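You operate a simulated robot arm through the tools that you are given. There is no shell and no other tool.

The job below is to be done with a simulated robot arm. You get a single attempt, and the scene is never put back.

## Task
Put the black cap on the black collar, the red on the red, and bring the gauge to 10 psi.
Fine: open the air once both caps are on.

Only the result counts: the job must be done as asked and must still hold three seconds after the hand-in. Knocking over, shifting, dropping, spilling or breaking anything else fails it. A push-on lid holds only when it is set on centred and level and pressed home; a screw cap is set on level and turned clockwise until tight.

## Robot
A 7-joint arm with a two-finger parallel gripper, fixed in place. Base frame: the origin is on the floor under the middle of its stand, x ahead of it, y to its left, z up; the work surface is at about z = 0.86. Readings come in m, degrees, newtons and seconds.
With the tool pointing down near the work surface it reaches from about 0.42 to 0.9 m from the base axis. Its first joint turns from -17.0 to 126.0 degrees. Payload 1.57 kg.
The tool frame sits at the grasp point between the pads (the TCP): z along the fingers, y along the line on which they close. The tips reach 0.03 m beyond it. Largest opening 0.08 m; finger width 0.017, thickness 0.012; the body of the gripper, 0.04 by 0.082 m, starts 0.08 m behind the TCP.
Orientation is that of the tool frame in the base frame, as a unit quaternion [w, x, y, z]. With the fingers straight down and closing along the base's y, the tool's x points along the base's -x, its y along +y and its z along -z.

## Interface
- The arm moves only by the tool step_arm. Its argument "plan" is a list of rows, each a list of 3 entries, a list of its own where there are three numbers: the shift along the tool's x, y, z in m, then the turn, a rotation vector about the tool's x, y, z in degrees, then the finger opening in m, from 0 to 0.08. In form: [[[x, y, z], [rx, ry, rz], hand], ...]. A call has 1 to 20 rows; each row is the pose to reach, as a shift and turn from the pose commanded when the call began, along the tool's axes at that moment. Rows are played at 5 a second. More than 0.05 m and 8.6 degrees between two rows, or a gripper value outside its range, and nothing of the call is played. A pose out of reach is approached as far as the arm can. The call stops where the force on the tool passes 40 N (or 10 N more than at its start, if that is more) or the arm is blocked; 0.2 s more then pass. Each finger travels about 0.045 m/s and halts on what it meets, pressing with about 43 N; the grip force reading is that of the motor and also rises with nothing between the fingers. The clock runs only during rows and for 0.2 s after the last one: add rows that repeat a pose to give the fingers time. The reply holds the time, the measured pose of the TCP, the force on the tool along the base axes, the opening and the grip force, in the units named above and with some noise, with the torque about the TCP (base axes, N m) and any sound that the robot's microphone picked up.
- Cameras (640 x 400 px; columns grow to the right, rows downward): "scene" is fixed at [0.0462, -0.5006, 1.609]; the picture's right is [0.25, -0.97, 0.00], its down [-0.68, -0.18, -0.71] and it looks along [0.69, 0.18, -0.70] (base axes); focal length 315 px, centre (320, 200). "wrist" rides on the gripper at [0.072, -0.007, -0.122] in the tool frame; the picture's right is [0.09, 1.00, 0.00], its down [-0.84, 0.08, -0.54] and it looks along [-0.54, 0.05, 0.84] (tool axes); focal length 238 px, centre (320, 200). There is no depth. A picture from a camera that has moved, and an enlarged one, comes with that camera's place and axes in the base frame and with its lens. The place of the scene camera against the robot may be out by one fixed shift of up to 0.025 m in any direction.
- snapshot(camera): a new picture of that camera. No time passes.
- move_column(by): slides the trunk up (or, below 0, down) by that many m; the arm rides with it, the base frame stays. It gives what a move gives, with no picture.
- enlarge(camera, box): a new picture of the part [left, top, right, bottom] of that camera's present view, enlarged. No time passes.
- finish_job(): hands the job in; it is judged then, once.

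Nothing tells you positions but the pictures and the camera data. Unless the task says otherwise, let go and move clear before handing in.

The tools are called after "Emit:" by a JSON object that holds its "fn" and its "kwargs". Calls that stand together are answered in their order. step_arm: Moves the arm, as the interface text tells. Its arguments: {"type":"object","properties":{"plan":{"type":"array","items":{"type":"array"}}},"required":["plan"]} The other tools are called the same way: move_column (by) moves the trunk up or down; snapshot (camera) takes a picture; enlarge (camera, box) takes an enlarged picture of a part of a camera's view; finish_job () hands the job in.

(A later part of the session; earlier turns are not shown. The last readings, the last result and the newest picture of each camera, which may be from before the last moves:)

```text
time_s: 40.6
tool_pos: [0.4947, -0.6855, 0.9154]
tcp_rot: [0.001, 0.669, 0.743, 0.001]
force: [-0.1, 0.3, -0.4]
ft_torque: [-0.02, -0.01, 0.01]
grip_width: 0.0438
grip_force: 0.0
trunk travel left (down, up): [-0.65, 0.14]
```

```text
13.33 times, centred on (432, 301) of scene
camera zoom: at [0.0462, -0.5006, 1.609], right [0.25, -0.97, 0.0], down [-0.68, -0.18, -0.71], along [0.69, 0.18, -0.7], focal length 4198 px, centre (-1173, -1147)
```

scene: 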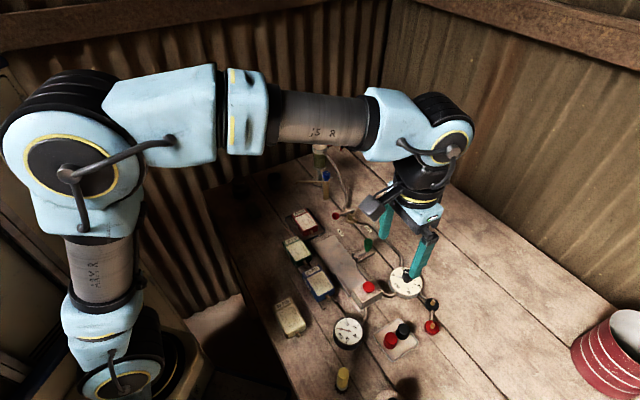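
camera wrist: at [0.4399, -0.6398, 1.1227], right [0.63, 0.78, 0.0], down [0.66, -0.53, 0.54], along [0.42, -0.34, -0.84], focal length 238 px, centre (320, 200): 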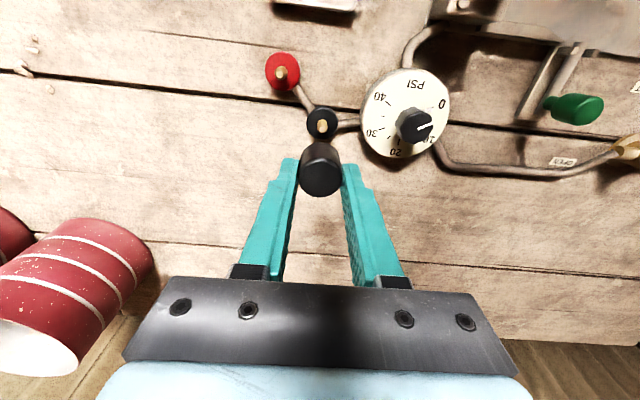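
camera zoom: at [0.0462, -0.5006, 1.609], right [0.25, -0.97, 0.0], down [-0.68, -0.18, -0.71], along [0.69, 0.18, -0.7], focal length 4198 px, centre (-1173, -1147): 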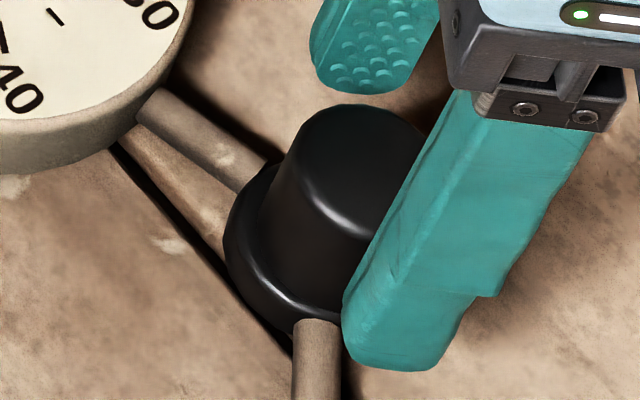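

The cap now lies slightly too far outward (about 2 mm) relative to the collar. I will regrip it on its true centre, move it those 2 mm, press, and turn it clockwise about its own axis.

Emit:
{"fn": "step_arm", "kwargs": {"plan": [[[0.0023, 0.0004, 0.0], [0, 0, 0], 0.044], [[0.0023, 0.0004, 0.004], [0, 0, 0], 0.044], [[0.0023, 0.0004, 0.004], [0, 0, 0], 0.034], [[0.0023, 0.0004, 0.004], [0, 0, 0], 0.02], [[0.0023, 0.0004, 0.004], [0, 0, 0], 0.0], [[0.0023, 0.0004, 0.004], [0, 0, 0], 0.0]]}}

Emit:
{"fn": "enlarge", "kwargs": {"camera": "wrist", "box": [240, 90, 400, 230]}}

Emit:
{"fn": "enlarge", "kwargs": {"camera": "wrist", "box": [295, 110, 345, 170]}}

```text
time_s: 42.0
tool_pos: [0.4944, -0.683, 0.9119]
tcp_rot: [0.0, 0.668, 0.744, 0.0]
force: [0.3, -0.4, 0.0]
ft_torque: [0.03, 0.01, 0.01]
grip_width: 0.0277
grip_force: 36.8
trunk travel left (down, up): [-0.65, 0.14]
```

```text
2.86 times, centred on (320, 160) of wrist
camera zoom: at [0.48, -0.6111, 1.0332], right [0.98, 0.2, 0.0], down [0.16, -0.82, 0.54], along [0.11, -0.53, -0.84], focal length 681 px, centre (320, 314)
```

zoom: 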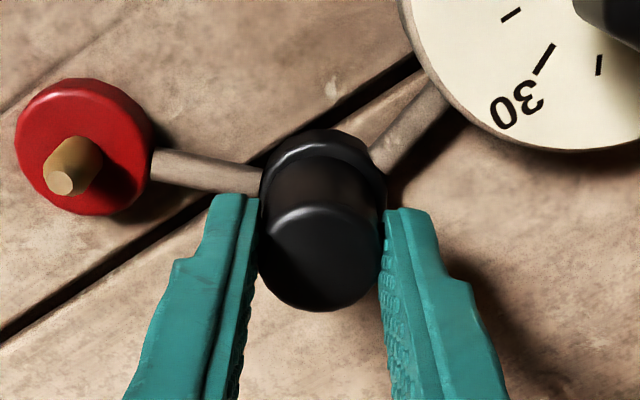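

```text
6.67 times, centred on (320, 140) of wrist
camera zoom: at [0.48, -0.6111, 1.0332], right [0.98, 0.2, 0.0], down [0.16, -0.82, 0.54], along [0.11, -0.53, -0.84], focal length 1589 px, centre (320, 600)
```

zoom: 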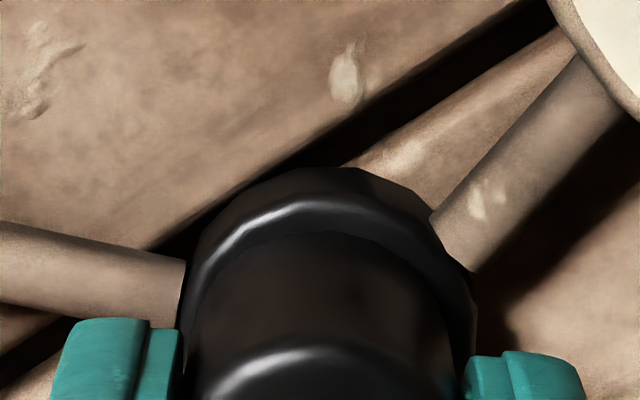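

The cap is now gripped on its axis. I will shift it about 1.6 mm to be concentric with the collar, press lightly and turn it clockwise, watching the torque.

Emit:
{"fn": "step_arm", "kwargs": {"plan": [[[0.0015, 0.0006, 0.0], [0, 0, 0], 0.0], [[0.0015, 0.0006, 0.0015], [0, 0, 0], 0.0], [[0.0015, 0.0006, 0.003], [0, 0, 0], 0.0], [[0.0015, 0.0006, 0.004], [0, 0, 0], 0.0], [[0.0015, 0.0006, 0.004], [0, 0, 0], 0.0]]}}

Emit:
{"fn": "step_arm", "kwargs": {"plan": [[[0.0, 0.0, 0.0], [0, 0, 7], 0.0], [[0.0, 0.0, 0.0], [0, 0, 14], 0.0], [[0.0, 0.0, 0.0], [0, 0, 21], 0.0], [[0.0, 0.0, 0.0], [0, 0, 28], 0.0], [[0.0, 0.0, 0.0], [0, 0, 35], 0.0], [[0.0, 0.0, 0.0], [0, 0, 42], 0.0]]}}

Emit:
{"fn": "enlarge", "kwargs": {"camera": "wrist", "box": [240, 90, 400, 230]}}

```text
time_s: 43.2
tool_pos: [0.4956, -0.6803, 0.9086]
tcp_rot: [0.003, 0.668, 0.744, 0.0]
force: [-0.3, -1.8, 27.2]
ft_torque: [-0.12, 0.03, -0.02]
grip_width: 0.0276
grip_force: 37.8
trunk travel left (down, up): [-0.65, 0.14]
```

```text
time_s: 44.6
tool_pos: [0.495, -0.6795, 0.9085]
tcp_rot: [0.0, 0.892, 0.453, 0.001]
force: [6.1, -5.0, 19.1]
ft_torque: [-0.28, -0.17, 0.07]
grip_width: 0.0274
grip_force: 38.0
trunk travel left (down, up): [-0.65, 0.14]
```

```text
2.86 times, centred on (320, 160) of wrist
camera zoom: at [0.5326, -0.6173, 1.0294], right [0.86, -0.51, 0.0], down [-0.43, -0.72, 0.54], along [-0.28, -0.47, -0.84], focal length 681 px, centre (320, 314)
```

zoom: 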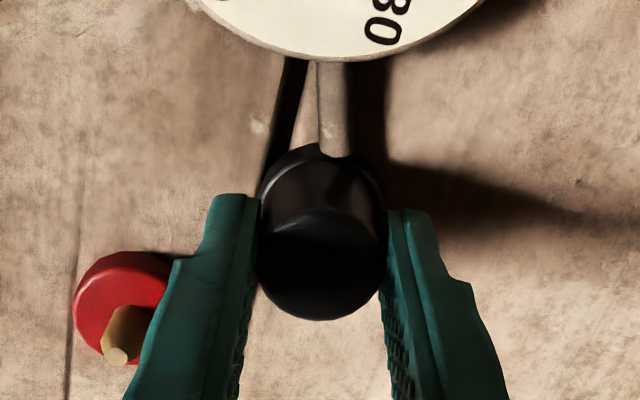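

Only friction torque appeared. I will test hold again with a small upward tug here.

Emit:
{"fn": "step_arm", "kwargs": {"plan": [[[0.0, 0.0, -0.003], [0, 0, 0], 0.0], [[0.0, 0.0, -0.006], [0, 0, 0], 0.0], [[0.0, 0.0, -0.009], [0, 0, 0], 0.0], [[0.0, 0.0, -0.009], [0, 0, 0], 0.0]]}}

Emit:
{"fn": "enlarge", "kwargs": {"camera": "wrist", "box": [240, 90, 400, 230]}}

Emit:
{"fn": "enlarge", "kwargs": {"camera": "scene", "box": [400, 280, 464, 320]}}

```text
time_s: 45.6
tool_pos: [0.4946, -0.6808, 0.9154]
tcp_rot: [-0.001, 0.891, 0.454, 0.001]
force: [-0.6, 0.7, 0.2]
ft_torque: [0.01, -0.04, -0.02]
grip_width: 0.0272
grip_force: 38.0
trunk travel left (down, up): [-0.65, 0.14]
```

```text
2.86 times, centred on (320, 160) of wrist
camera zoom: at [0.532, -0.6183, 1.0375], right [0.86, -0.51, 0.0], down [-0.43, -0.72, 0.54], along [-0.28, -0.47, -0.84], focal length 681 px, centre (320, 314)
```

zoom: 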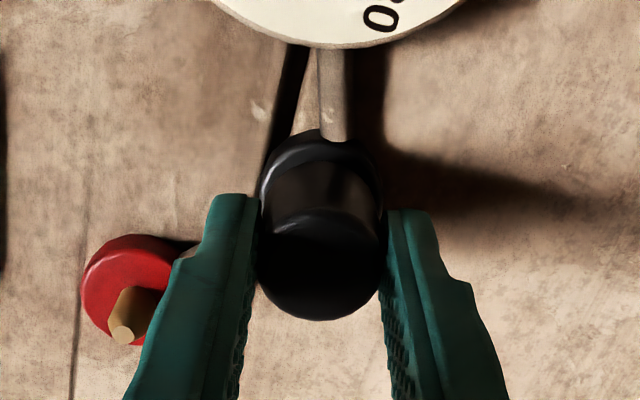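

```text
10.00 times, centred on (432, 300) of scene
camera zoom: at [0.0462, -0.5006, 1.609], right [0.25, -0.97, 0.0], down [-0.68, -0.18, -0.71], along [0.69, 0.18, -0.7], focal length 3148 px, centre (-800, -800)
```

zoom: 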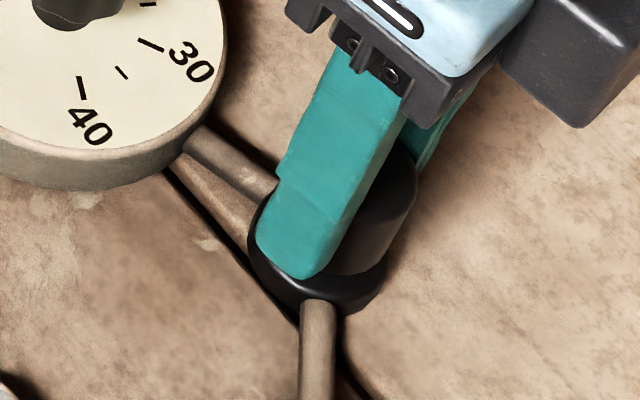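

Pressing with the grip slips at about 27 N, so I will set the cap down centred, release it, and press its top with the closed fingertips at up to 40 N.

Emit:
{"fn": "step_arm", "kwargs": {"plan": [[[0.0, 0.0, 0.003], [0, 0, 0], 0.0], [[0.0, 0.0, 0.006], [0, 0, 0], 0.0], [[0.0, 0.0, 0.006], [0, 0, 0], 0.0], [[0.0, 0.0, 0.006], [0, 0, 0], 0.02], [[0.0, 0.0, 0.006], [0, 0, 0], 0.04], [[0.0, 0.0, 0.006], [0, 0, 0], 0.04], [[0.0, 0.0, -0.01], [0, 0, 0], 0.04], [[0.0, 0.0, -0.03], [0, 0, 0], 0.04], [[0.0, 0.0, -0.05], [0, 0, 0], 0.04], [[0.0, 0.0, -0.05], [0, 0, 0], 0.04]]}}

Emit:
{"fn": "enlarge", "kwargs": {"camera": "wrist", "box": [240, 90, 400, 230]}}

Emit:
{"fn": "enlarge", "kwargs": {"camera": "wrist", "box": [290, 100, 350, 160]}}

Emit:
{"fn": "enlarge", "kwargs": {"camera": "scene", "box": [416, 286, 448, 316]}}

```text
time_s: 47.8
tool_pos: [0.4952, -0.6818, 0.9674]
tcp_rot: [0.001, 0.891, 0.454, 0.001]
force: [0.1, 0.2, -0.4]
ft_torque: [0.02, 0.01, 0.01]
grip_width: 0.0399
grip_force: 0.1
trunk travel left (down, up): [-0.65, 0.14]
```

```text
2.86 times, centred on (320, 160) of wrist
camera zoom: at [0.5325, -0.6188, 1.089], right [0.86, -0.51, 0.0], down [-0.43, -0.72, 0.54], along [-0.27, -0.47, -0.84], focal length 681 px, centre (320, 314)
```

zoom: 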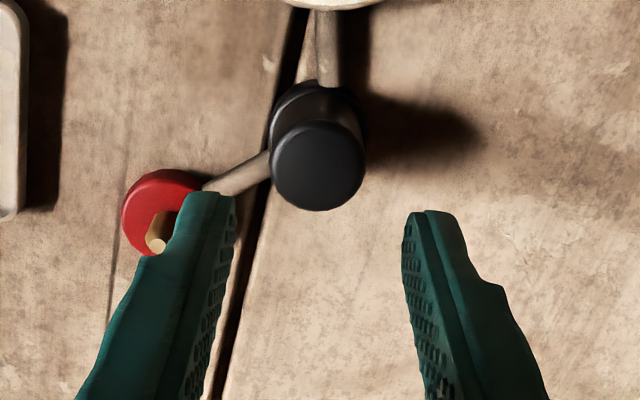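

```text
6.67 times, centred on (320, 130) of wrist
camera zoom: at [0.5325, -0.6188, 1.089], right [0.86, -0.51, 0.0], down [-0.43, -0.72, 0.54], along [-0.27, -0.47, -0.84], focal length 1589 px, centre (320, 667)
```

zoom: 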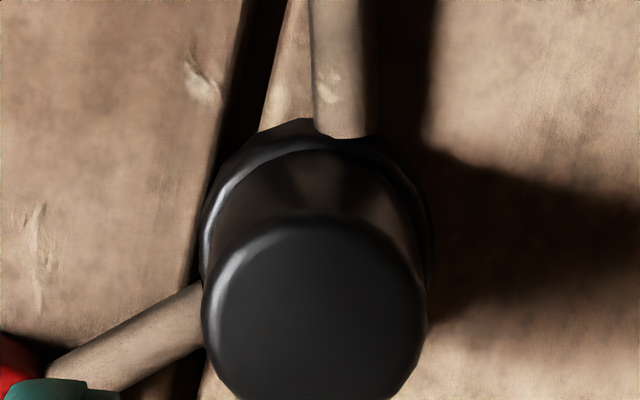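

```text
13.33 times, centred on (432, 301) of scene
camera zoom: at [0.0462, -0.5006, 1.609], right [0.25, -0.97, 0.0], down [-0.68, -0.18, -0.71], along [0.69, 0.18, -0.7], focal length 4198 px, centre (-1173, -1147)
```

zoom: 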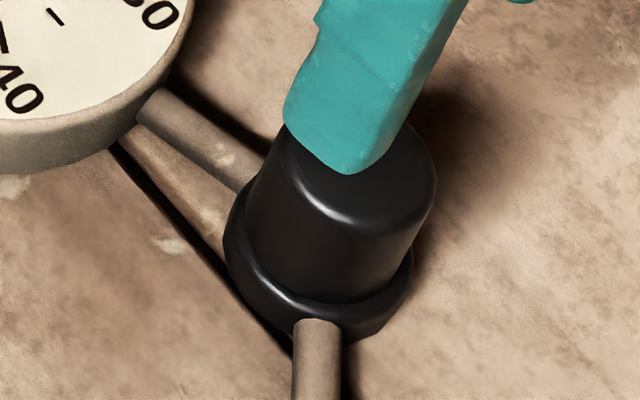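

The cap is now visibly concentric on the collar. I will close the fingers and press straight down on its centre until the force limit.

Emit:
{"fn": "step_arm", "kwargs": {"plan": [[[0.0005, 0.0, 0.0], [0, 0, 0], 0.02], [[0.0005, 0.0, 0.0], [0, 0, 0], 0.0], [[0.0005, 0.0, 0.015], [0, 0, 0], 0.0], [[0.0005, 0.0, 0.03], [0, 0, 0], 0.0], [[0.0005, 0.0, 0.036], [0, 0, 0], 0.0], [[0.0005, 0.0, 0.039], [0, 0, 0], 0.0], [[0.0005, 0.0, 0.041], [0, 0, 0], 0.0], [[0.0005, 0.0, 0.043], [0, 0, 0], 0.0], [[0.0005, 0.0, 0.045], [0, 0, 0], 0.0], [[0.0005, 0.0, 0.047], [0, 0, 0], 0.0], [[0.0005, 0.0, 0.049], [0, 0, 0], 0.0]]}}

Emit:
{"fn": "enlarge", "kwargs": {"camera": "scene", "box": [416, 286, 448, 316]}}

Emit:
{"fn": "enlarge", "kwargs": {"camera": "wrist", "box": [240, 90, 400, 230]}}

```text
time_s: 49.7
tool_pos: [0.4971, -0.6807, 0.9279]
tcp_rot: [0.006, 0.891, 0.455, 0.002]
force: [-2.9, 5.8, 18.2]
ft_torque: [0.19, 0.14, 0.01]
grip_width: 0.0002
grip_force: 21.1
trunk travel left (down, up): [-0.65, 0.14]
stopped in row 9: the force on the tool passed its limit at 43 N (the readings are from after the stop); the commanded pose is now the measured one
```

```text
13.33 times, centred on (432, 301) of scene
camera zoom: at [0.0462, -0.5006, 1.609], right [0.25, -0.97, 0.0], down [-0.68, -0.18, -0.71], along [0.69, 0.18, -0.7], focal length 4198 px, centre (-1173, -1147)
```

zoom: 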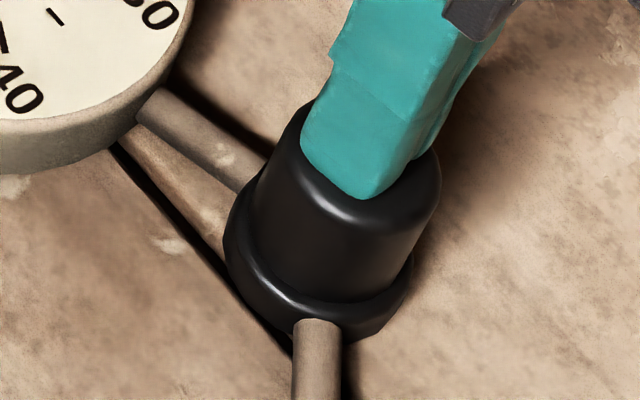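

```text
2.86 times, centred on (320, 160) of wrist
camera zoom: at [0.5332, -0.6172, 1.0506], right [0.86, -0.51, 0.01], down [-0.43, -0.72, 0.54], along [-0.27, -0.47, -0.84], focal length 681 px, centre (320, 314)
```

zoom: 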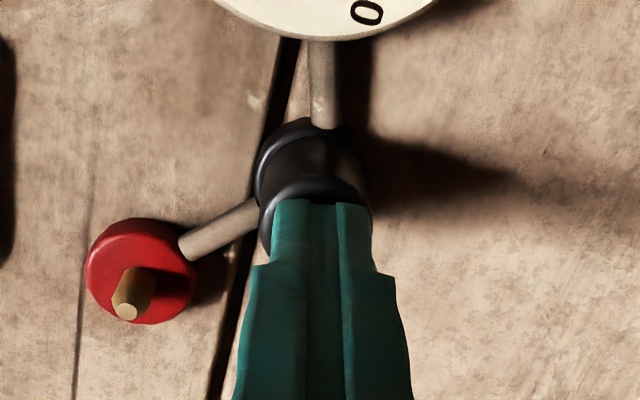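

The fingertips again stopped at the same height, so the cap is fully down. I will re-level, regrip and repeat the gentle tug to see whether it holds now.

Emit:
{"fn": "step_arm", "kwargs": {"plan": [[[0.0, 0.0, -0.02], [0.72, 0.1, 0], 0.0], [[0.0, 0.0, -0.04], [0.72, 0.1, 0], 0.02], [[0.0, 0.0, -0.04], [0.72, 0.1, 0], 0.044], [[0.0, 0.0, -0.04], [0.72, 0.1, 0], 0.044], [[0.0, 0.0, -0.04], [0.72, 0.1, 0], 0.044]]}}

Emit:
{"fn": "enlarge", "kwargs": {"camera": "wrist", "box": [240, 90, 400, 230]}}

Emit:
{"fn": "enlarge", "kwargs": {"camera": "scene", "box": [416, 286, 448, 316]}}

```text
time_s: 50.9
tool_pos: [0.4975, -0.6808, 0.9662]
tcp_rot: [-0.002, 0.891, 0.455, -0.001]
force: [0.4, -0.8, 0.3]
ft_torque: [0.0, -0.01, 0.02]
grip_width: 0.044
grip_force: 0.0
trunk travel left (down, up): [-0.65, 0.14]
```

```text
2.86 times, centred on (320, 160) of wrist
camera zoom: at [0.5346, -0.6183, 1.0877], right [0.86, -0.51, 0.0], down [-0.43, -0.73, 0.54], along [-0.28, -0.46, -0.84], focal length 681 px, centre (320, 314)
```

zoom: 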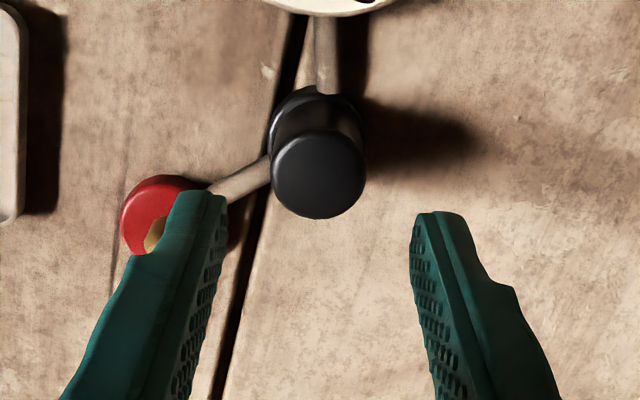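

```text
13.33 times, centred on (432, 301) of scene
camera zoom: at [0.0462, -0.5006, 1.609], right [0.25, -0.97, 0.0], down [-0.68, -0.18, -0.71], along [0.69, 0.18, -0.7], focal length 4198 px, centre (-1173, -1147)
```

zoom: 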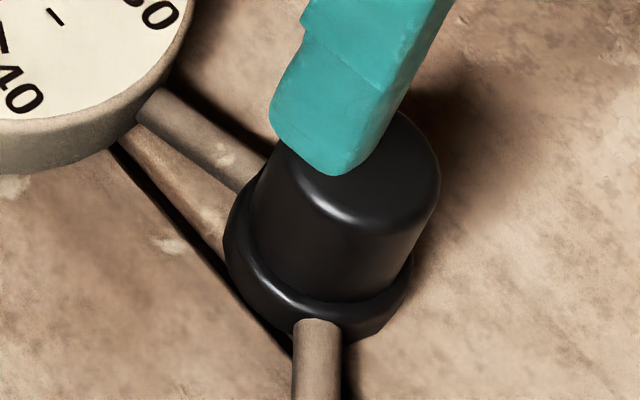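

The cap lies within about 2 mm of the post axis but is still loose inside, so centring may be the issue. I will find the true centre by touch: grip the cap, lift it 2 mm and gently feel the bore against the post from both sides.

Emit:
{"fn": "step_arm", "kwargs": {"plan": [[[-0.0013, -0.0004, 0.02], [0, 0, 0], 0.044], [[-0.0013, -0.0004, 0.04], [0, 0, 0], 0.044], [[-0.0013, -0.0004, 0.05], [0, 0, 0], 0.044], [[-0.0013, -0.0004, 0.0535], [0, 0, 0], 0.044], [[-0.0013, -0.0004, 0.0535], [0, 0, 0], 0.034], [[-0.0013, -0.0004, 0.0535], [0, 0, 0], 0.02], [[-0.0013, -0.0004, 0.0535], [0, 0, 0], 0.0], [[-0.0013, -0.0004, 0.0535], [0, 0, 0], 0.0], [[-0.0013, -0.0004, 0.051], [0, 0, 0], 0.0], [[-0.0013, -0.0004, 0.051], [0, 0, 0], 0.0]]}}

Emit:
{"fn": "enlarge", "kwargs": {"camera": "wrist", "box": [240, 90, 400, 230]}}

```text
time_s: 53.1
tool_pos: [0.4951, -0.6816, 0.9149]
tcp_rot: [-0.002, 0.89, 0.455, 0.0]
force: [0.3, -0.8, 0.2]
ft_torque: [0.01, 0.04, 0.0]
grip_width: 0.0274
grip_force: 38.1
trunk travel left (down, up): [-0.65, 0.14]
```

```text
2.86 times, centred on (320, 160) of wrist
camera zoom: at [0.533, -0.6186, 1.0372], right [0.86, -0.51, 0.0], down [-0.43, -0.73, 0.54], along [-0.28, -0.46, -0.84], focal length 681 px, centre (320, 314)
```

zoom: 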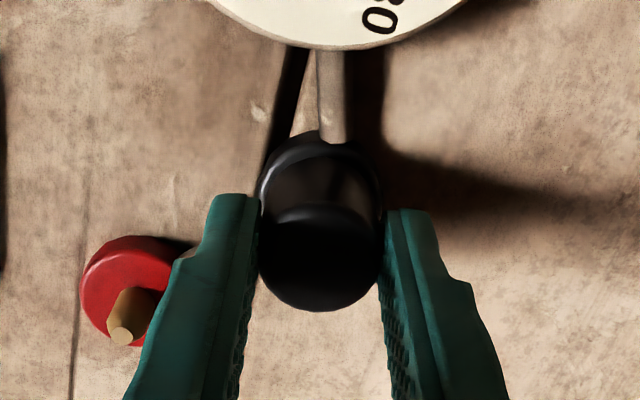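

Still free. Now I probe sideways along the closing axis, a few millimetres at a time, reading the side force.

Emit:
{"fn": "step_arm", "kwargs": {"plan": [[[0.0, 0.001, 0.0], [0, 0, 0], 0.0], [[0.0, 0.002, 0.0], [0, 0, 0], 0.0], [[0.0, 0.003, 0.0], [0, 0, 0], 0.0], [[0.0, 0.004, 0.0], [0, 0, 0], 0.0], [[0.0, 0.004, 0.0], [0, 0, 0], 0.0]]}}

Emit:
{"fn": "enlarge", "kwargs": {"camera": "wrist", "box": [240, 90, 400, 230]}}

```text
time_s: 54.3
tool_pos: [0.4997, -0.6844, 0.9161]
tcp_rot: [-0.002, 0.891, 0.454, 0.0]
force: [-0.3, 0.7, 0.3]
ft_torque: [0.04, 0.05, -0.01]
grip_width: 0.027
grip_force: 37.9
trunk travel left (down, up): [-0.65, 0.14]
```

```text
2.86 times, centred on (320, 160) of wrist
camera zoom: at [0.5368, -0.6223, 1.0377], right [0.86, -0.51, 0.0], down [-0.43, -0.73, 0.54], along [-0.28, -0.46, -0.84], focal length 681 px, centre (320, 314)
```

zoom: 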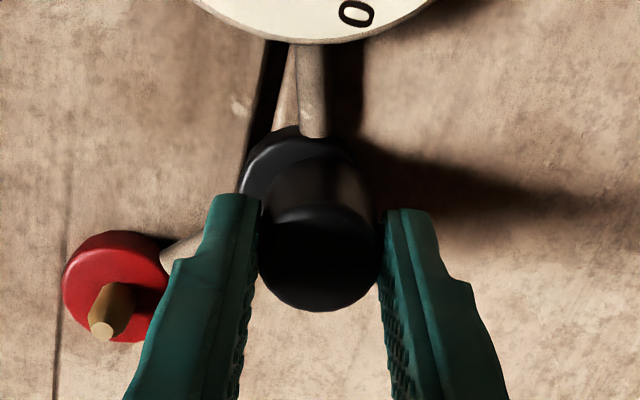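

No contact yet at +4 mm; I will continue a bit further in the same direction.

Emit:
{"fn": "step_arm", "kwargs": {"plan": [[[0.0, 0.001, 0.0], [0, 0, 0], 0.0], [[0.0, 0.002, 0.0], [0, 0, 0], 0.0], [[0.0, 0.003, 0.0], [0, 0, 0], 0.0], [[0.0, 0.003, 0.0], [0, 0, 0], 0.0]]}}

Emit:
{"fn": "enlarge", "kwargs": {"camera": "wrist", "box": [240, 90, 400, 230]}}

Emit:
{"fn": "enlarge", "kwargs": {"camera": "scene", "box": [400, 280, 464, 320]}}

```text
time_s: 55.3
tool_pos: [0.5003, -0.6848, 0.9153]
tcp_rot: [-0.004, 0.89, 0.456, -0.001]
force: [-13.6, 11.9, 2.0]
ft_torque: [0.45, 0.53, -0.04]
grip_width: 0.0273
grip_force: 37.7
trunk travel left (down, up): [-0.65, 0.14]
```

```text
2.86 times, centred on (320, 160) of wrist
camera zoom: at [0.5373, -0.6232, 1.0372], right [0.86, -0.51, -0.01], down [-0.43, -0.73, 0.54], along [-0.28, -0.46, -0.84], focal length 681 px, centre (320, 314)
```

zoom: 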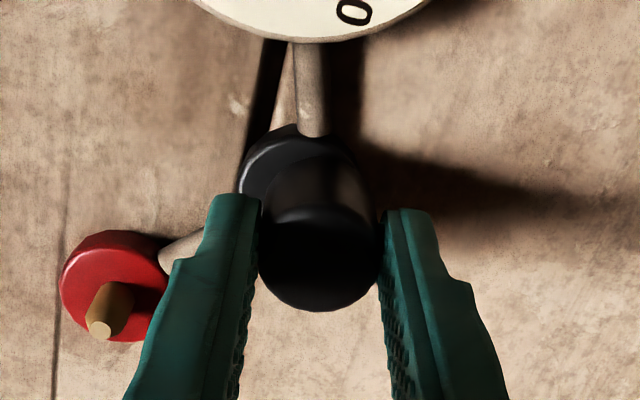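

```text
10.00 times, centred on (432, 300) of scene
camera zoom: at [0.0462, -0.5006, 1.609], right [0.25, -0.97, 0.0], down [-0.68, -0.18, -0.71], along [0.69, 0.18, -0.7], focal length 3148 px, centre (-800, -800)
```

zoom: 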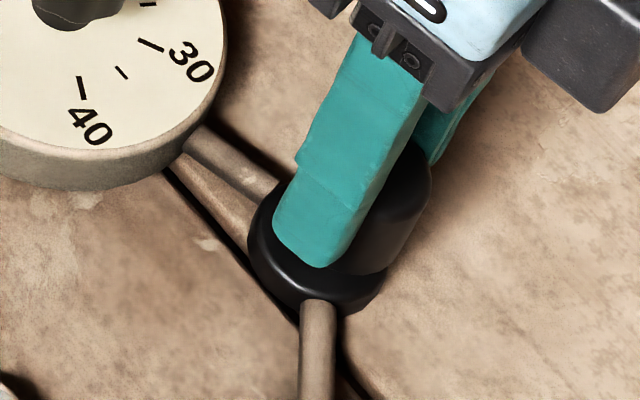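

Contact with the post is felt at about +4.5 mm. Now I probe the opposite direction.

Emit:
{"fn": "step_arm", "kwargs": {"plan": [[[0.0, -0.003, 0.0], [0, 0, 0], 0.0], [[0.0, -0.006, 0.0], [0, 0, 0], 0.0], [[0.0, -0.009, 0.0], [0, 0, 0], 0.0], [[0.0, -0.011, 0.0], [0, 0, 0], 0.0], [[0.0, -0.012, 0.0], [0, 0, 0], 0.0], [[0.0, -0.012, 0.0], [0, 0, 0], 0.0]]}}

Emit:
{"fn": "enlarge", "kwargs": {"camera": "wrist", "box": [240, 90, 400, 230]}}

```text
time_s: 56.7
tool_pos: [0.4915, -0.6792, 0.9156]
tcp_rot: [-0.002, 0.891, 0.455, 0.001]
force: [-0.2, 0.0, -0.2]
ft_torque: [-0.03, 0.0, 0.01]
grip_width: 0.0276
grip_force: 37.5
trunk travel left (down, up): [-0.65, 0.14]
```

```text
2.86 times, centred on (320, 160) of wrist
camera zoom: at [0.529, -0.6166, 1.0373], right [0.86, -0.51, 0.0], down [-0.43, -0.73, 0.54], along [-0.28, -0.46, -0.84], focal length 681 px, centre (320, 314)
```

zoom: 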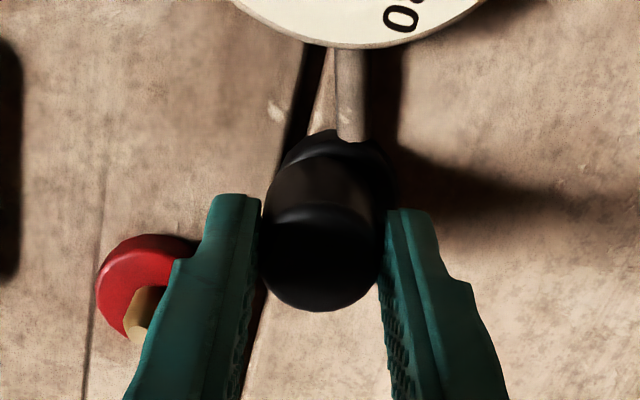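

No contact yet; I will continue a few more millimetres.

Emit:
{"fn": "step_arm", "kwargs": {"plan": [[[0.0, -0.001, 0.0], [0, 0, 0], 0.0], [[0.0, -0.002, 0.0], [0, 0, 0], 0.0], [[0.0, -0.003, 0.0], [0, 0, 0], 0.0], [[0.0, -0.003, 0.0], [0, 0, 0], 0.0]]}}

Emit:
{"fn": "enlarge", "kwargs": {"camera": "wrist", "box": [240, 90, 400, 230]}}

```text
time_s: 57.7
tool_pos: [0.4911, -0.6782, 0.9144]
tcp_rot: [-0.003, 0.89, 0.455, 0.001]
force: [8.2, -6.4, -2.8]
ft_torque: [-0.25, -0.32, 0.02]
grip_width: 0.0277
grip_force: 37.8
trunk travel left (down, up): [-0.65, 0.14]
```

```text
2.86 times, centred on (320, 160) of wrist
camera zoom: at [0.5285, -0.6155, 1.0373], right [0.86, -0.51, 0.0], down [-0.43, -0.73, 0.54], along [-0.28, -0.46, -0.84], focal length 681 px, centre (320, 314)
```

zoom: 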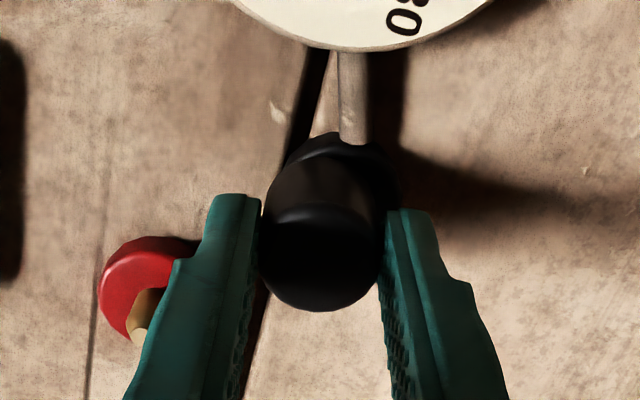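

The bore play is about ±5.3 mm along this axis and the middle is exactly where I started. Now I return there and probe the other axis.

Emit:
{"fn": "step_arm", "kwargs": {"plan": [[[0.0, 0.004, 0.0], [0, 0, 0], 0.0], [[0.0, 0.008, 0.0], [0, 0, 0], 0.0], [[0.002, 0.008, 0.0], [0, 0, 0], 0.0], [[0.004, 0.008, 0.0], [0, 0, 0], 0.0], [[0.005, 0.008, 0.0], [0, 0, 0], 0.0], [[0.006, 0.008, 0.0], [0, 0, 0], 0.0], [[0.006, 0.008, 0.0], [0, 0, 0], 0.0]]}}

Emit:
{"fn": "enlarge", "kwargs": {"camera": "wrist", "box": [240, 90, 400, 230]}}

```text
time_s: 59.3
tool_pos: [0.4998, -0.6763, 0.9153]
tcp_rot: [-0.001, 0.891, 0.454, 0.0]
force: [-1.0, -2.0, -1.1]
ft_torque: [-0.05, 0.05, 0.0]
grip_width: 0.0273
grip_force: 38.5
trunk travel left (down, up): [-0.65, 0.14]
```

```text
2.86 times, centred on (320, 160) of wrist
camera zoom: at [0.5368, -0.6148, 1.0378], right [0.86, -0.51, 0.0], down [-0.43, -0.72, 0.54], along [-0.28, -0.46, -0.84], focal length 681 px, centre (320, 314)
```

zoom: 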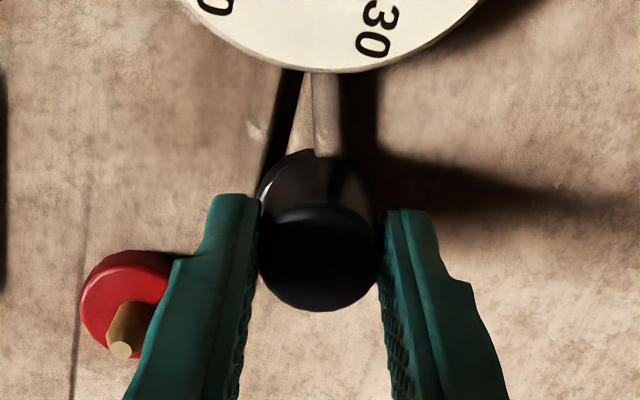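

By touch, the cap was exactly centred on the post (bore play about ±5 mm), and a 43 N press did not lock it. So a twist is the likely fastening. I will seat it centred with light pressure and turn it clockwise further from here.

Emit:
{"fn": "step_arm", "kwargs": {"plan": [[[-0.003, 0.0, 0.0], [0, 0, 0], 0.0], [[-0.006, 0.0, 0.0], [0, 0, 0], 0.0], [[-0.006, 0.0, 0.002], [0, 0, 0], 0.0], [[-0.006, 0.0, 0.004], [0, 0, 0], 0.0], [[-0.006, 0.0, 0.0055], [0, 0, 0], 0.0], [[-0.006, 0.0, 0.0055], [0, 0, 0], 0.0]]}}

Emit:
{"fn": "step_arm", "kwargs": {"plan": [[[0.0, 0.0, 0.0], [0, 0, 7], 0.0], [[0.0, 0.0, 0.0], [0, 0, 14], 0.0], [[0.0, 0.0, 0.0], [0, 0, 21], 0.0], [[0.0, 0.0, 0.0], [0, 0, 28], 0.0], [[0.0, 0.0, 0.0], [0, 0, 35], 0.0]]}}

Emit:
{"fn": "enlarge", "kwargs": {"camera": "wrist", "box": [240, 90, 400, 230]}}

Emit:
{"fn": "snapshot", "kwargs": {"camera": "scene"}}

```text
time_s: 60.7
tool_pos: [0.4955, -0.6811, 0.912]
tcp_rot: [-0.001, 0.891, 0.455, -0.001]
force: [-4.1, 3.7, 22.4]
ft_torque: [0.12, 0.14, 0.0]
grip_width: 0.0273
grip_force: 37.9
trunk travel left (down, up): [-0.65, 0.14]
```

```text
time_s: 61.9
tool_pos: [0.4945, -0.6814, 0.9105]
tcp_rot: [-0.001, 0.986, 0.165, -0.001]
force: [-0.1, -3.3, 26.4]
ft_torque: [-0.13, -0.08, 0.05]
grip_width: 0.0274
grip_force: 38.2
trunk travel left (down, up): [-0.65, 0.14]
```

```text
2.86 times, centred on (320, 160) of wrist
camera zoom: at [0.561, -0.6508, 1.0325], right [0.41, -0.91, 0.0], down [-0.77, -0.35, 0.54], along [-0.5, -0.22, -0.84], focal length 681 px, centre (320, 314)
```

zoom: 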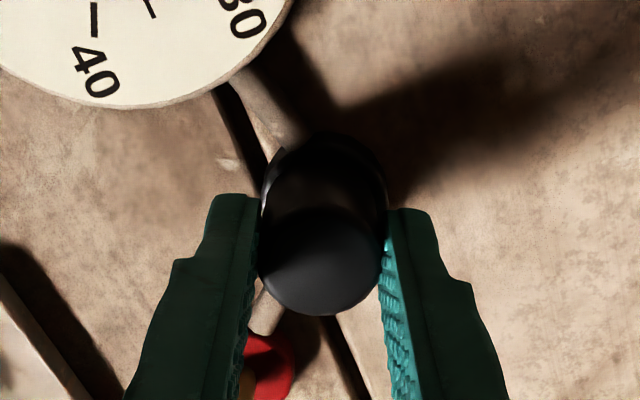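

```text
taken
```

scene: 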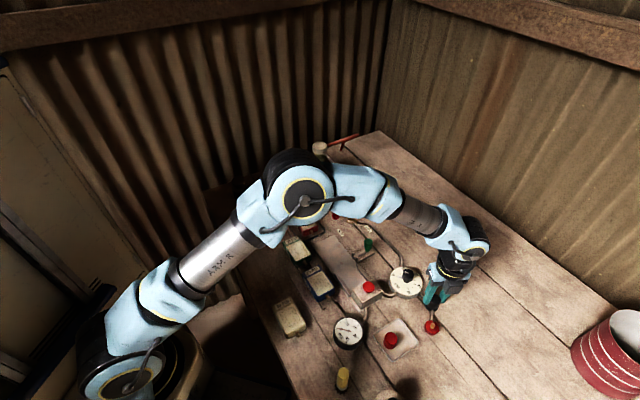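

Turned another 35° with only friction torque. I will test with a small tug again.

Emit:
{"fn": "step_arm", "kwargs": {"plan": [[[0.0, 0.0, -0.003], [0, 0, 0], 0.0], [[0.0, 0.0, -0.006], [0, 0, 0], 0.0], [[0.0, 0.0, -0.007], [0, 0, 0], 0.0], [[0.0, 0.0, -0.007], [0, 0, 0], 0.0]]}}

Emit:
{"fn": "enlarge", "kwargs": {"camera": "wrist", "box": [240, 90, 400, 230]}}

Emit:
{"fn": "enlarge", "kwargs": {"camera": "scene", "box": [400, 280, 464, 320]}}

```text
time_s: 62.9
tool_pos: [0.4972, -0.68, 0.9158]
tcp_rot: [-0.002, 0.986, 0.166, -0.001]
force: [-0.4, 0.4, -1.5]
ft_torque: [0.0, 0.07, -0.01]
grip_width: 0.0275
grip_force: 37.9
trunk travel left (down, up): [-0.65, 0.14]
```

```text
2.86 times, centred on (320, 160) of wrist
camera zoom: at [0.5626, -0.6508, 1.0387], right [0.41, -0.91, -0.01], down [-0.76, -0.35, 0.54], along [-0.5, -0.22, -0.84], focal length 681 px, centre (320, 314)
```

zoom: 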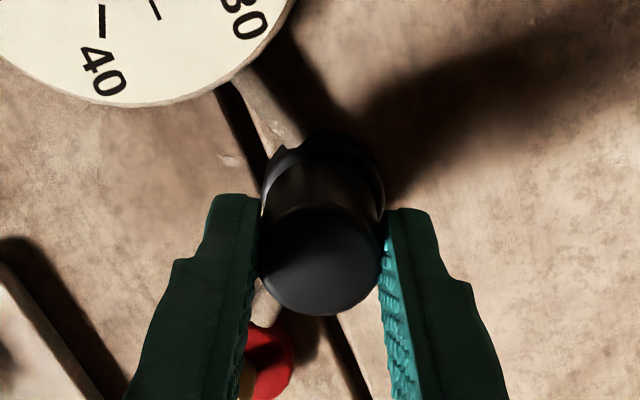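

```text
10.00 times, centred on (432, 300) of scene
camera zoom: at [0.0462, -0.5006, 1.609], right [0.25, -0.97, 0.0], down [-0.68, -0.18, -0.71], along [0.69, 0.18, -0.7], focal length 3148 px, centre (-800, -800)
```

zoom: 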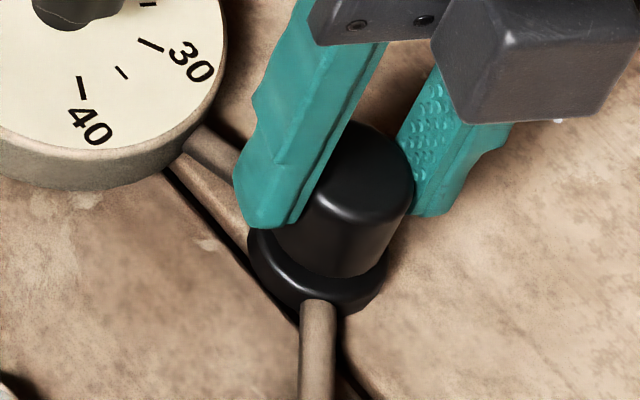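

The reading was about -1.5 N, which may be noise. I will raise 3 mm more to see whether any resistance builds.

Emit:
{"fn": "step_arm", "kwargs": {"plan": [[[0.0, 0.0, -0.001], [0, 0, 0], 0.0], [[0.0, 0.0, -0.003], [0, 0, 0], 0.0], [[0.0, 0.0, -0.003], [0, 0, 0], 0.0]]}}

Emit:
{"fn": "enlarge", "kwargs": {"camera": "scene", "box": [400, 280, 464, 320]}}

Emit:
{"fn": "enlarge", "kwargs": {"camera": "wrist", "box": [240, 90, 400, 230]}}

```text
time_s: 63.7
tool_pos: [0.4959, -0.6812, 0.9207]
tcp_rot: [-0.003, 0.986, 0.166, -0.002]
force: [0.8, -0.4, 0.1]
ft_torque: [0.0, 0.0, 0.01]
grip_width: 0.0274
grip_force: 37.7
trunk travel left (down, up): [-0.65, 0.14]
```

```text
10.00 times, centred on (432, 300) of scene
camera zoom: at [0.0462, -0.5006, 1.609], right [0.25, -0.97, 0.0], down [-0.68, -0.18, -0.71], along [0.69, 0.18, -0.7], focal length 3148 px, centre (-800, -800)
```

zoom: 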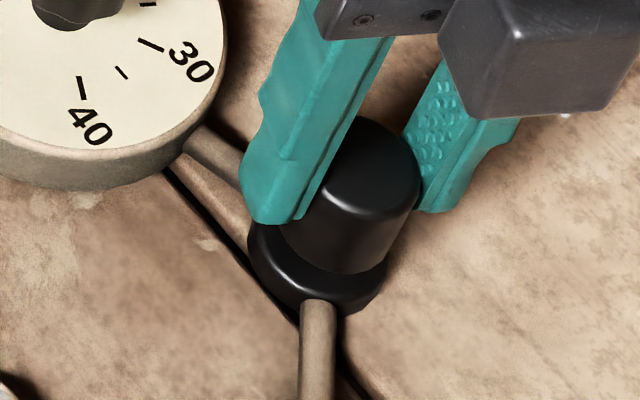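

```text
2.86 times, centred on (320, 160) of wrist
camera zoom: at [0.5622, -0.6514, 1.0419], right [0.41, -0.91, 0.0], down [-0.76, -0.35, 0.54], along [-0.5, -0.22, -0.84], focal length 681 px, centre (320, 314)
```

zoom: 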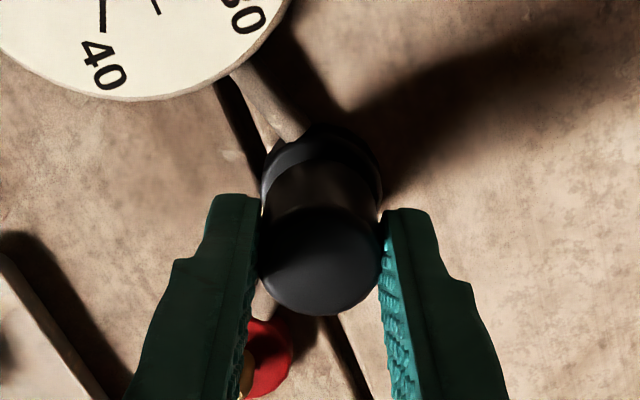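

The cap definitely is neither threaded nor snapping; it is a loose-fitting cap that seats on the collar. I will set it down exactly centred, release, and give it a final firm, centred press from above so it is home and level.

Emit:
{"fn": "step_arm", "kwargs": {"plan": [[[0.0001, -0.0006, 0.003], [0, 0, 0], 0.0], [[0.0001, -0.0006, 0.006], [0, 0, 0], 0.0], [[0.0001, -0.0006, 0.0085], [0, 0, 0], 0.0], [[0.0001, -0.0006, 0.0085], [0, 0, 0], 0.0], [[0.0001, -0.0006, 0.0085], [0, 0, 0], 0.02], [[0.0001, -0.0006, 0.0085], [0, 0, 0], 0.04], [[0.0001, -0.0006, 0.0085], [0, 0, 0], 0.044], [[0.0001, -0.0006, -0.01], [0, 0, 0], 0.044], [[0.0001, -0.0006, -0.035], [0, 0, 0], 0.044], [[0.0001, -0.0006, -0.045], [0, 0, 0], 0.044], [[0.0001, -0.0006, -0.045], [0, 0, 0], 0.044]]}}

Emit:
{"fn": "enlarge", "kwargs": {"camera": "wrist", "box": [240, 90, 400, 230]}}

Emit:
{"fn": "enlarge", "kwargs": {"camera": "scene", "box": [416, 286, 448, 316]}}

```text
time_s: 66.1
tool_pos: [0.4952, -0.6805, 0.9641]
tcp_rot: [-0.003, 0.986, 0.166, -0.002]
force: [-0.2, -0.2, -1.0]
ft_torque: [-0.02, 0.01, 0.01]
grip_width: 0.044
grip_force: 0.0
trunk travel left (down, up): [-0.65, 0.14]
```

```text
2.86 times, centred on (320, 160) of wrist
camera zoom: at [0.5606, -0.6503, 1.0869], right [0.41, -0.91, 0.0], down [-0.76, -0.35, 0.54], along [-0.5, -0.22, -0.84], focal length 681 px, centre (320, 314)
```

zoom: 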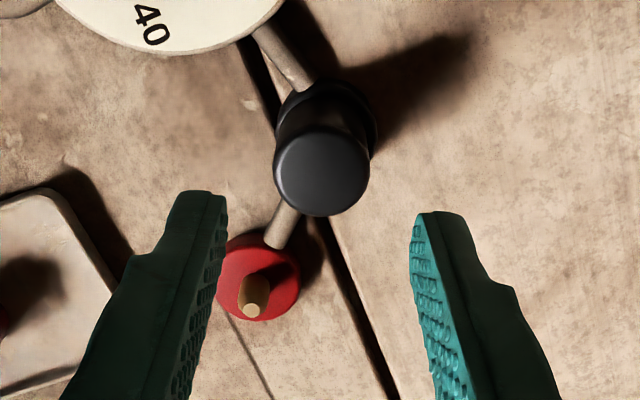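

```text
13.33 times, centred on (432, 301) of scene
camera zoom: at [0.0462, -0.5006, 1.609], right [0.25, -0.97, 0.0], down [-0.68, -0.18, -0.71], along [0.69, 0.18, -0.7], focal length 4198 px, centre (-1173, -1147)
```

zoom: 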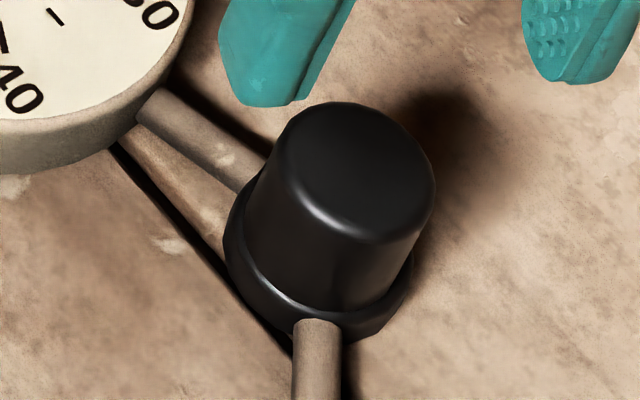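

The cap sits flat and centred on the collar. Now the final press from above with closed fingertips.

Emit:
{"fn": "step_arm", "kwargs": {"plan": [[[0.0, 0.0007, 0.0], [0, 0, 0], 0.02], [[0.0, 0.0007, 0.0], [0, 0, 0], 0.0], [[0.0, 0.0007, 0.015], [0, 0, 0], 0.0], [[0.0, 0.0007, 0.03], [0, 0, 0], 0.0], [[0.0, 0.0007, 0.035], [0, 0, 0], 0.0], [[0.0, 0.0007, 0.037], [0, 0, 0], 0.0], [[0.0, 0.0007, 0.039], [0, 0, 0], 0.0], [[0.0, 0.0007, 0.041], [0, 0, 0], 0.0], [[0.0, 0.0007, 0.041], [0, 0, 0], 0.0], [[0.0, 0.0007, 0.041], [0, 0, 0], 0.0]]}}

Emit:
{"fn": "enlarge", "kwargs": {"camera": "wrist", "box": [240, 90, 400, 230]}}

```text
time_s: 67.9
tool_pos: [0.4972, -0.6818, 0.929]
tcp_rot: [0.002, 0.986, 0.167, 0.0]
force: [-4.5, 6.3, 20.5]
ft_torque: [0.25, 0.17, 0.02]
grip_width: 0.0
grip_force: 21.1
trunk travel left (down, up): [-0.65, 0.14]
stopped in row 9: the force on the tool passed its limit at 42 N (the readings are from after the stop); the commanded pose is now the measured one
```

```text
2.86 times, centred on (320, 160) of wrist
camera zoom: at [0.5622, -0.6515, 1.0509], right [0.41, -0.91, 0.0], down [-0.77, -0.34, 0.54], along [-0.49, -0.23, -0.84], focal length 681 px, centre (320, 314)
```

zoom: 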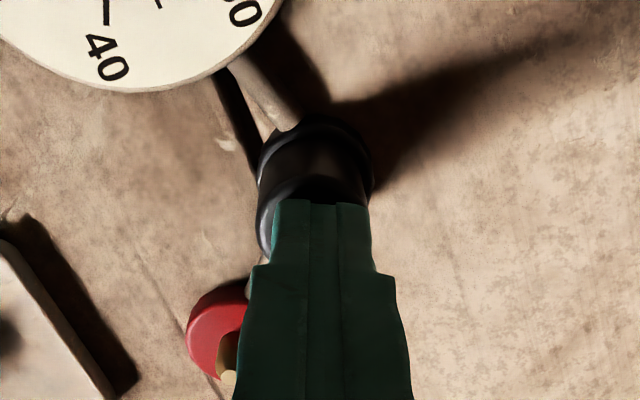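

Pressed home at 42 N. I will rise straight up, re-level and check the cap's position.

Emit:
{"fn": "step_arm", "kwargs": {"plan": [[[0.0, 0.0, -0.015], [0, 0, 0], 0.0], [[0.0, 0.0, -0.04], [0, 0, 0], 0.0], [[0.0, 0.0, -0.08], [0, 0, 0], 0.03], [[0.0, 0.0, -0.1], [0, 0, 0], 0.05], [[0.0, 0.0, -0.1], [0, 0, 0], 0.05]]}}

Emit:
{"fn": "enlarge", "kwargs": {"camera": "wrist", "box": [270, 70, 370, 150]}}

Emit:
{"fn": "enlarge", "kwargs": {"camera": "scene", "box": [416, 286, 448, 316]}}

```text
time_s: 69.1
tool_pos: [0.4972, -0.6817, 1.03]
tcp_rot: [0.001, 0.986, 0.166, 0.001]
force: [-0.4, 0.3, -0.1]
ft_torque: [0.04, 0.01, 0.01]
grip_width: 0.0501
grip_force: 0.0
trunk travel left (down, up): [-0.65, 0.14]
```

```text
5.00 times, centred on (320, 110) of wrist
camera zoom: at [0.5629, -0.6515, 1.1509], right [0.41, -0.91, 0.0], down [-0.77, -0.35, 0.54], along [-0.49, -0.22, -0.84], focal length 1192 px, centre (320, 650)
```

zoom: 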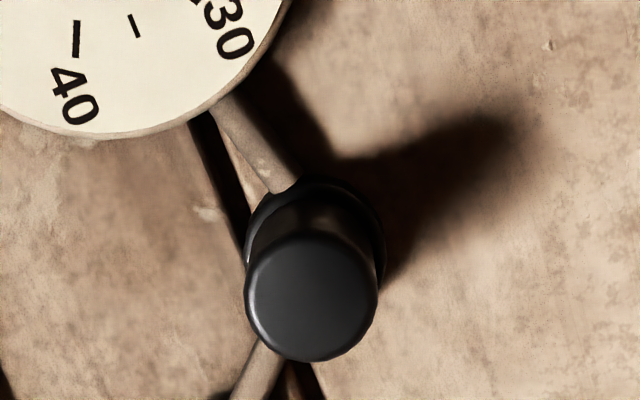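

```text
13.33 times, centred on (432, 301) of scene
camera zoom: at [0.0462, -0.5006, 1.609], right [0.25, -0.97, 0.0], down [-0.68, -0.18, -0.71], along [0.69, 0.18, -0.7], focal length 4198 px, centre (-1173, -1147)
```

zoom: 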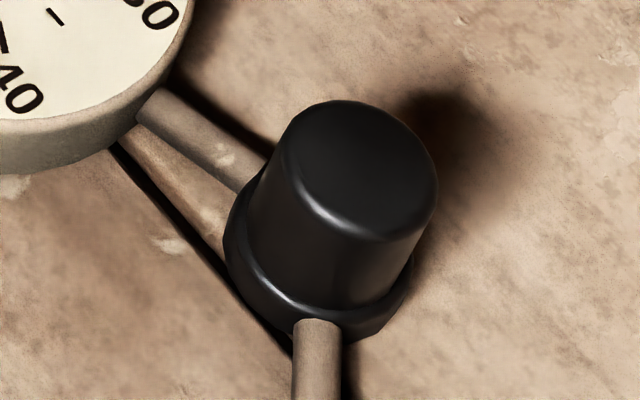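

The black cap sits level and concentric on its collar. Next is the red cap: I will turn the tool back and move above it in the tray at about (0.3713, -0.5848).

Emit:
{"fn": "step_arm", "kwargs": {"plan": [[[-0.0062, -0.0095, 0.0], [0, 0, -8.35], 0.05], [[-0.0125, -0.0189, 0.0], [0, 0, -16.7], 0.05], [[-0.0187, -0.0284, 0.0], [0, 0, -25.05], 0.05], [[-0.025, -0.0379, 0.0], [0, 0, -33.4], 0.05], [[-0.0312, -0.0474, 0.0], [0, 0, -41.75], 0.05], [[-0.0375, -0.0568, 0.0], [0, 0, -50.1], 0.05], [[-0.0437, -0.0663, 0.0], [0, 0, -58.45], 0.05], [[-0.05, -0.0758, 0.0], [0, 0, -66.8], 0.05], [[-0.0562, -0.0852, 0.005], [0, 0, -75.15], 0.05], [[-0.0625, -0.0947, 0.01], [0, 0, -83.5], 0.05], [[-0.0687, -0.1042, 0.015], [0, 0, -91.85], 0.05], [[-0.075, -0.1137, 0.02], [0, 0, -100.2], 0.05], [[-0.0812, -0.1231, 0.025], [0, 0, -108.55], 0.05], [[-0.0875, -0.1326, 0.03], [0, 0, -116.9], 0.05], [[-0.0875, -0.1326, 0.03], [0, 0, -116.9], 0.05], [[-0.0875, -0.1326, 0.03], [0, 0, -116.9], 0.05]]}}

Emit:
{"fn": "snapshot", "kwargs": {"camera": "wrist"}}

Emit:
{"fn": "enlarge", "kwargs": {"camera": "wrist", "box": [240, 70, 400, 210]}}

```text
time_s: 72.5
tool_pos: [0.3706, -0.5854, 0.9967]
tcp_rot: [0.0, 0.374, 0.927, 0.001]
force: [-0.5, 0.0, -0.1]
ft_torque: [0.04, 0.02, -0.05]
grip_width: 0.05
grip_force: 0.0
trunk travel left (down, up): [-0.65, 0.14]
```

```text
taken
camera wrist: at [0.3153, -0.5403, 1.1183], right [0.62, 0.78, 0.0], down [0.66, -0.52, 0.54], along [0.42, -0.34, -0.84], focal length 238 px, centre (320, 200)
```

wrist: 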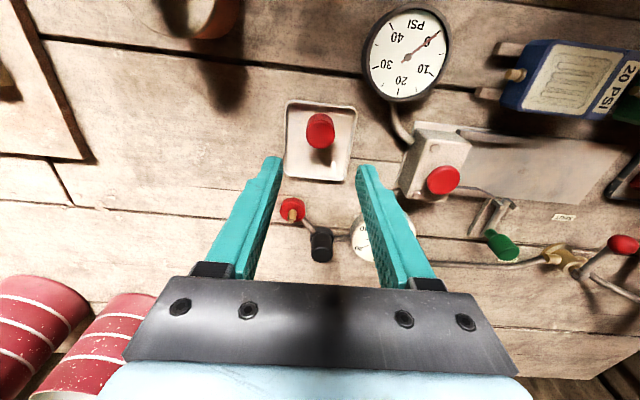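

```text
2.86 times, centred on (320, 140) of wrist
camera zoom: at [0.3153, -0.5403, 1.1183], right [0.62, 0.78, 0.0], down [0.66, -0.52, 0.54], along [0.42, -0.34, -0.84], focal length 681 px, centre (320, 371)
```

zoom: 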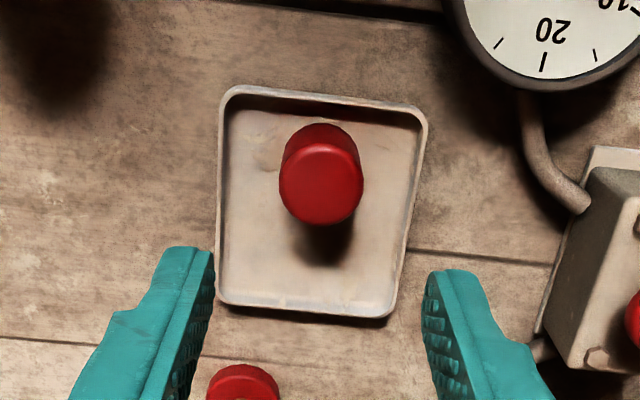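

The red cap is right under the gripper. I will trim slightly, descend and grip it the same way, this time on its true centre.

Emit:
{"fn": "step_arm", "kwargs": {"plan": [[[0.0008, -0.0002, 0.02], [0, 0, 0], 0.042], [[0.0008, -0.0002, 0.045], [0, 0, 0], 0.042], [[0.0008, -0.0002, 0.065], [0, 0, 0], 0.042], [[0.0008, -0.0002, 0.075], [0, 0, 0], 0.042], [[0.0008, -0.0002, 0.075], [0, 0, 0], 0.042]]}}

Emit:
{"fn": "enlarge", "kwargs": {"camera": "wrist", "box": [240, 90, 400, 230]}}

```text
time_s: 73.7
tool_pos: [0.3722, -0.5848, 0.9214]
tcp_rot: [0.001, 0.375, 0.927, 0.0]
force: [0.5, 0.0, -0.4]
ft_torque: [-0.01, 0.0, -0.01]
grip_width: 0.0421
grip_force: 0.1
trunk travel left (down, up): [-0.65, 0.14]
```

```text
2.86 times, centred on (320, 160) of wrist
camera zoom: at [0.3145, -0.5395, 1.0432], right [0.63, 0.78, 0.0], down [0.66, -0.52, 0.54], along [0.42, -0.34, -0.84], focal length 681 px, centre (320, 314)
```

zoom: 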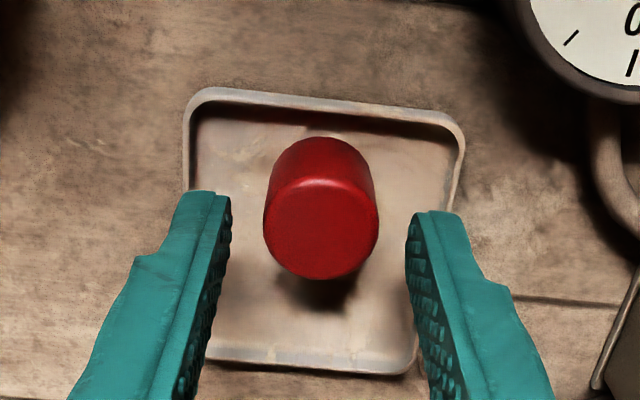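

Well centred. I will narrow the opening a bit to stay clear of the tray walls, lower to gripping height and close.

Emit:
{"fn": "step_arm", "kwargs": {"plan": [[[0.0, 0.0006, 0.0], [0, 0, 0], 0.036], [[0.0, 0.0006, 0.008], [0, 0, 0], 0.036], [[0.0, 0.0006, 0.016], [0, 0, 0], 0.036], [[0.0, 0.0006, 0.017], [0, 0, 0], 0.036], [[0.0, 0.0006, 0.017], [0, 0, 0], 0.024], [[0.0, 0.0006, 0.017], [0, 0, 0], 0.0], [[0.0, 0.0006, 0.017], [0, 0, 0], 0.0], [[0.0, 0.0006, 0.017], [0, 0, 0], 0.0]]}}

Emit:
{"fn": "enlarge", "kwargs": {"camera": "wrist", "box": [240, 90, 400, 230]}}

```text
time_s: 75.5
tool_pos: [0.3696, -0.5849, 0.9045]
tcp_rot: [0.0, 0.375, 0.927, 0.0]
force: [0.2, -0.4, 0.9]
ft_torque: [-0.04, -0.02, 0.0]
grip_width: 0.0275
grip_force: 38.2
trunk travel left (down, up): [-0.65, 0.14]
```

```text
2.86 times, centred on (320, 160) of wrist
camera zoom: at [0.3133, -0.54, 1.0269], right [0.63, 0.78, 0.0], down [0.66, -0.53, 0.54], along [0.42, -0.34, -0.84], focal length 681 px, centre (320, 314)
```

zoom: 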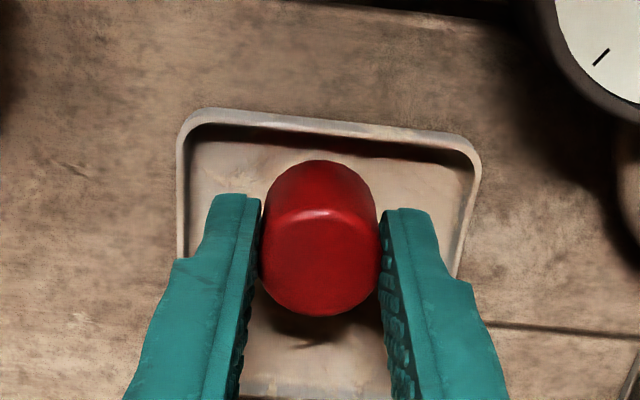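

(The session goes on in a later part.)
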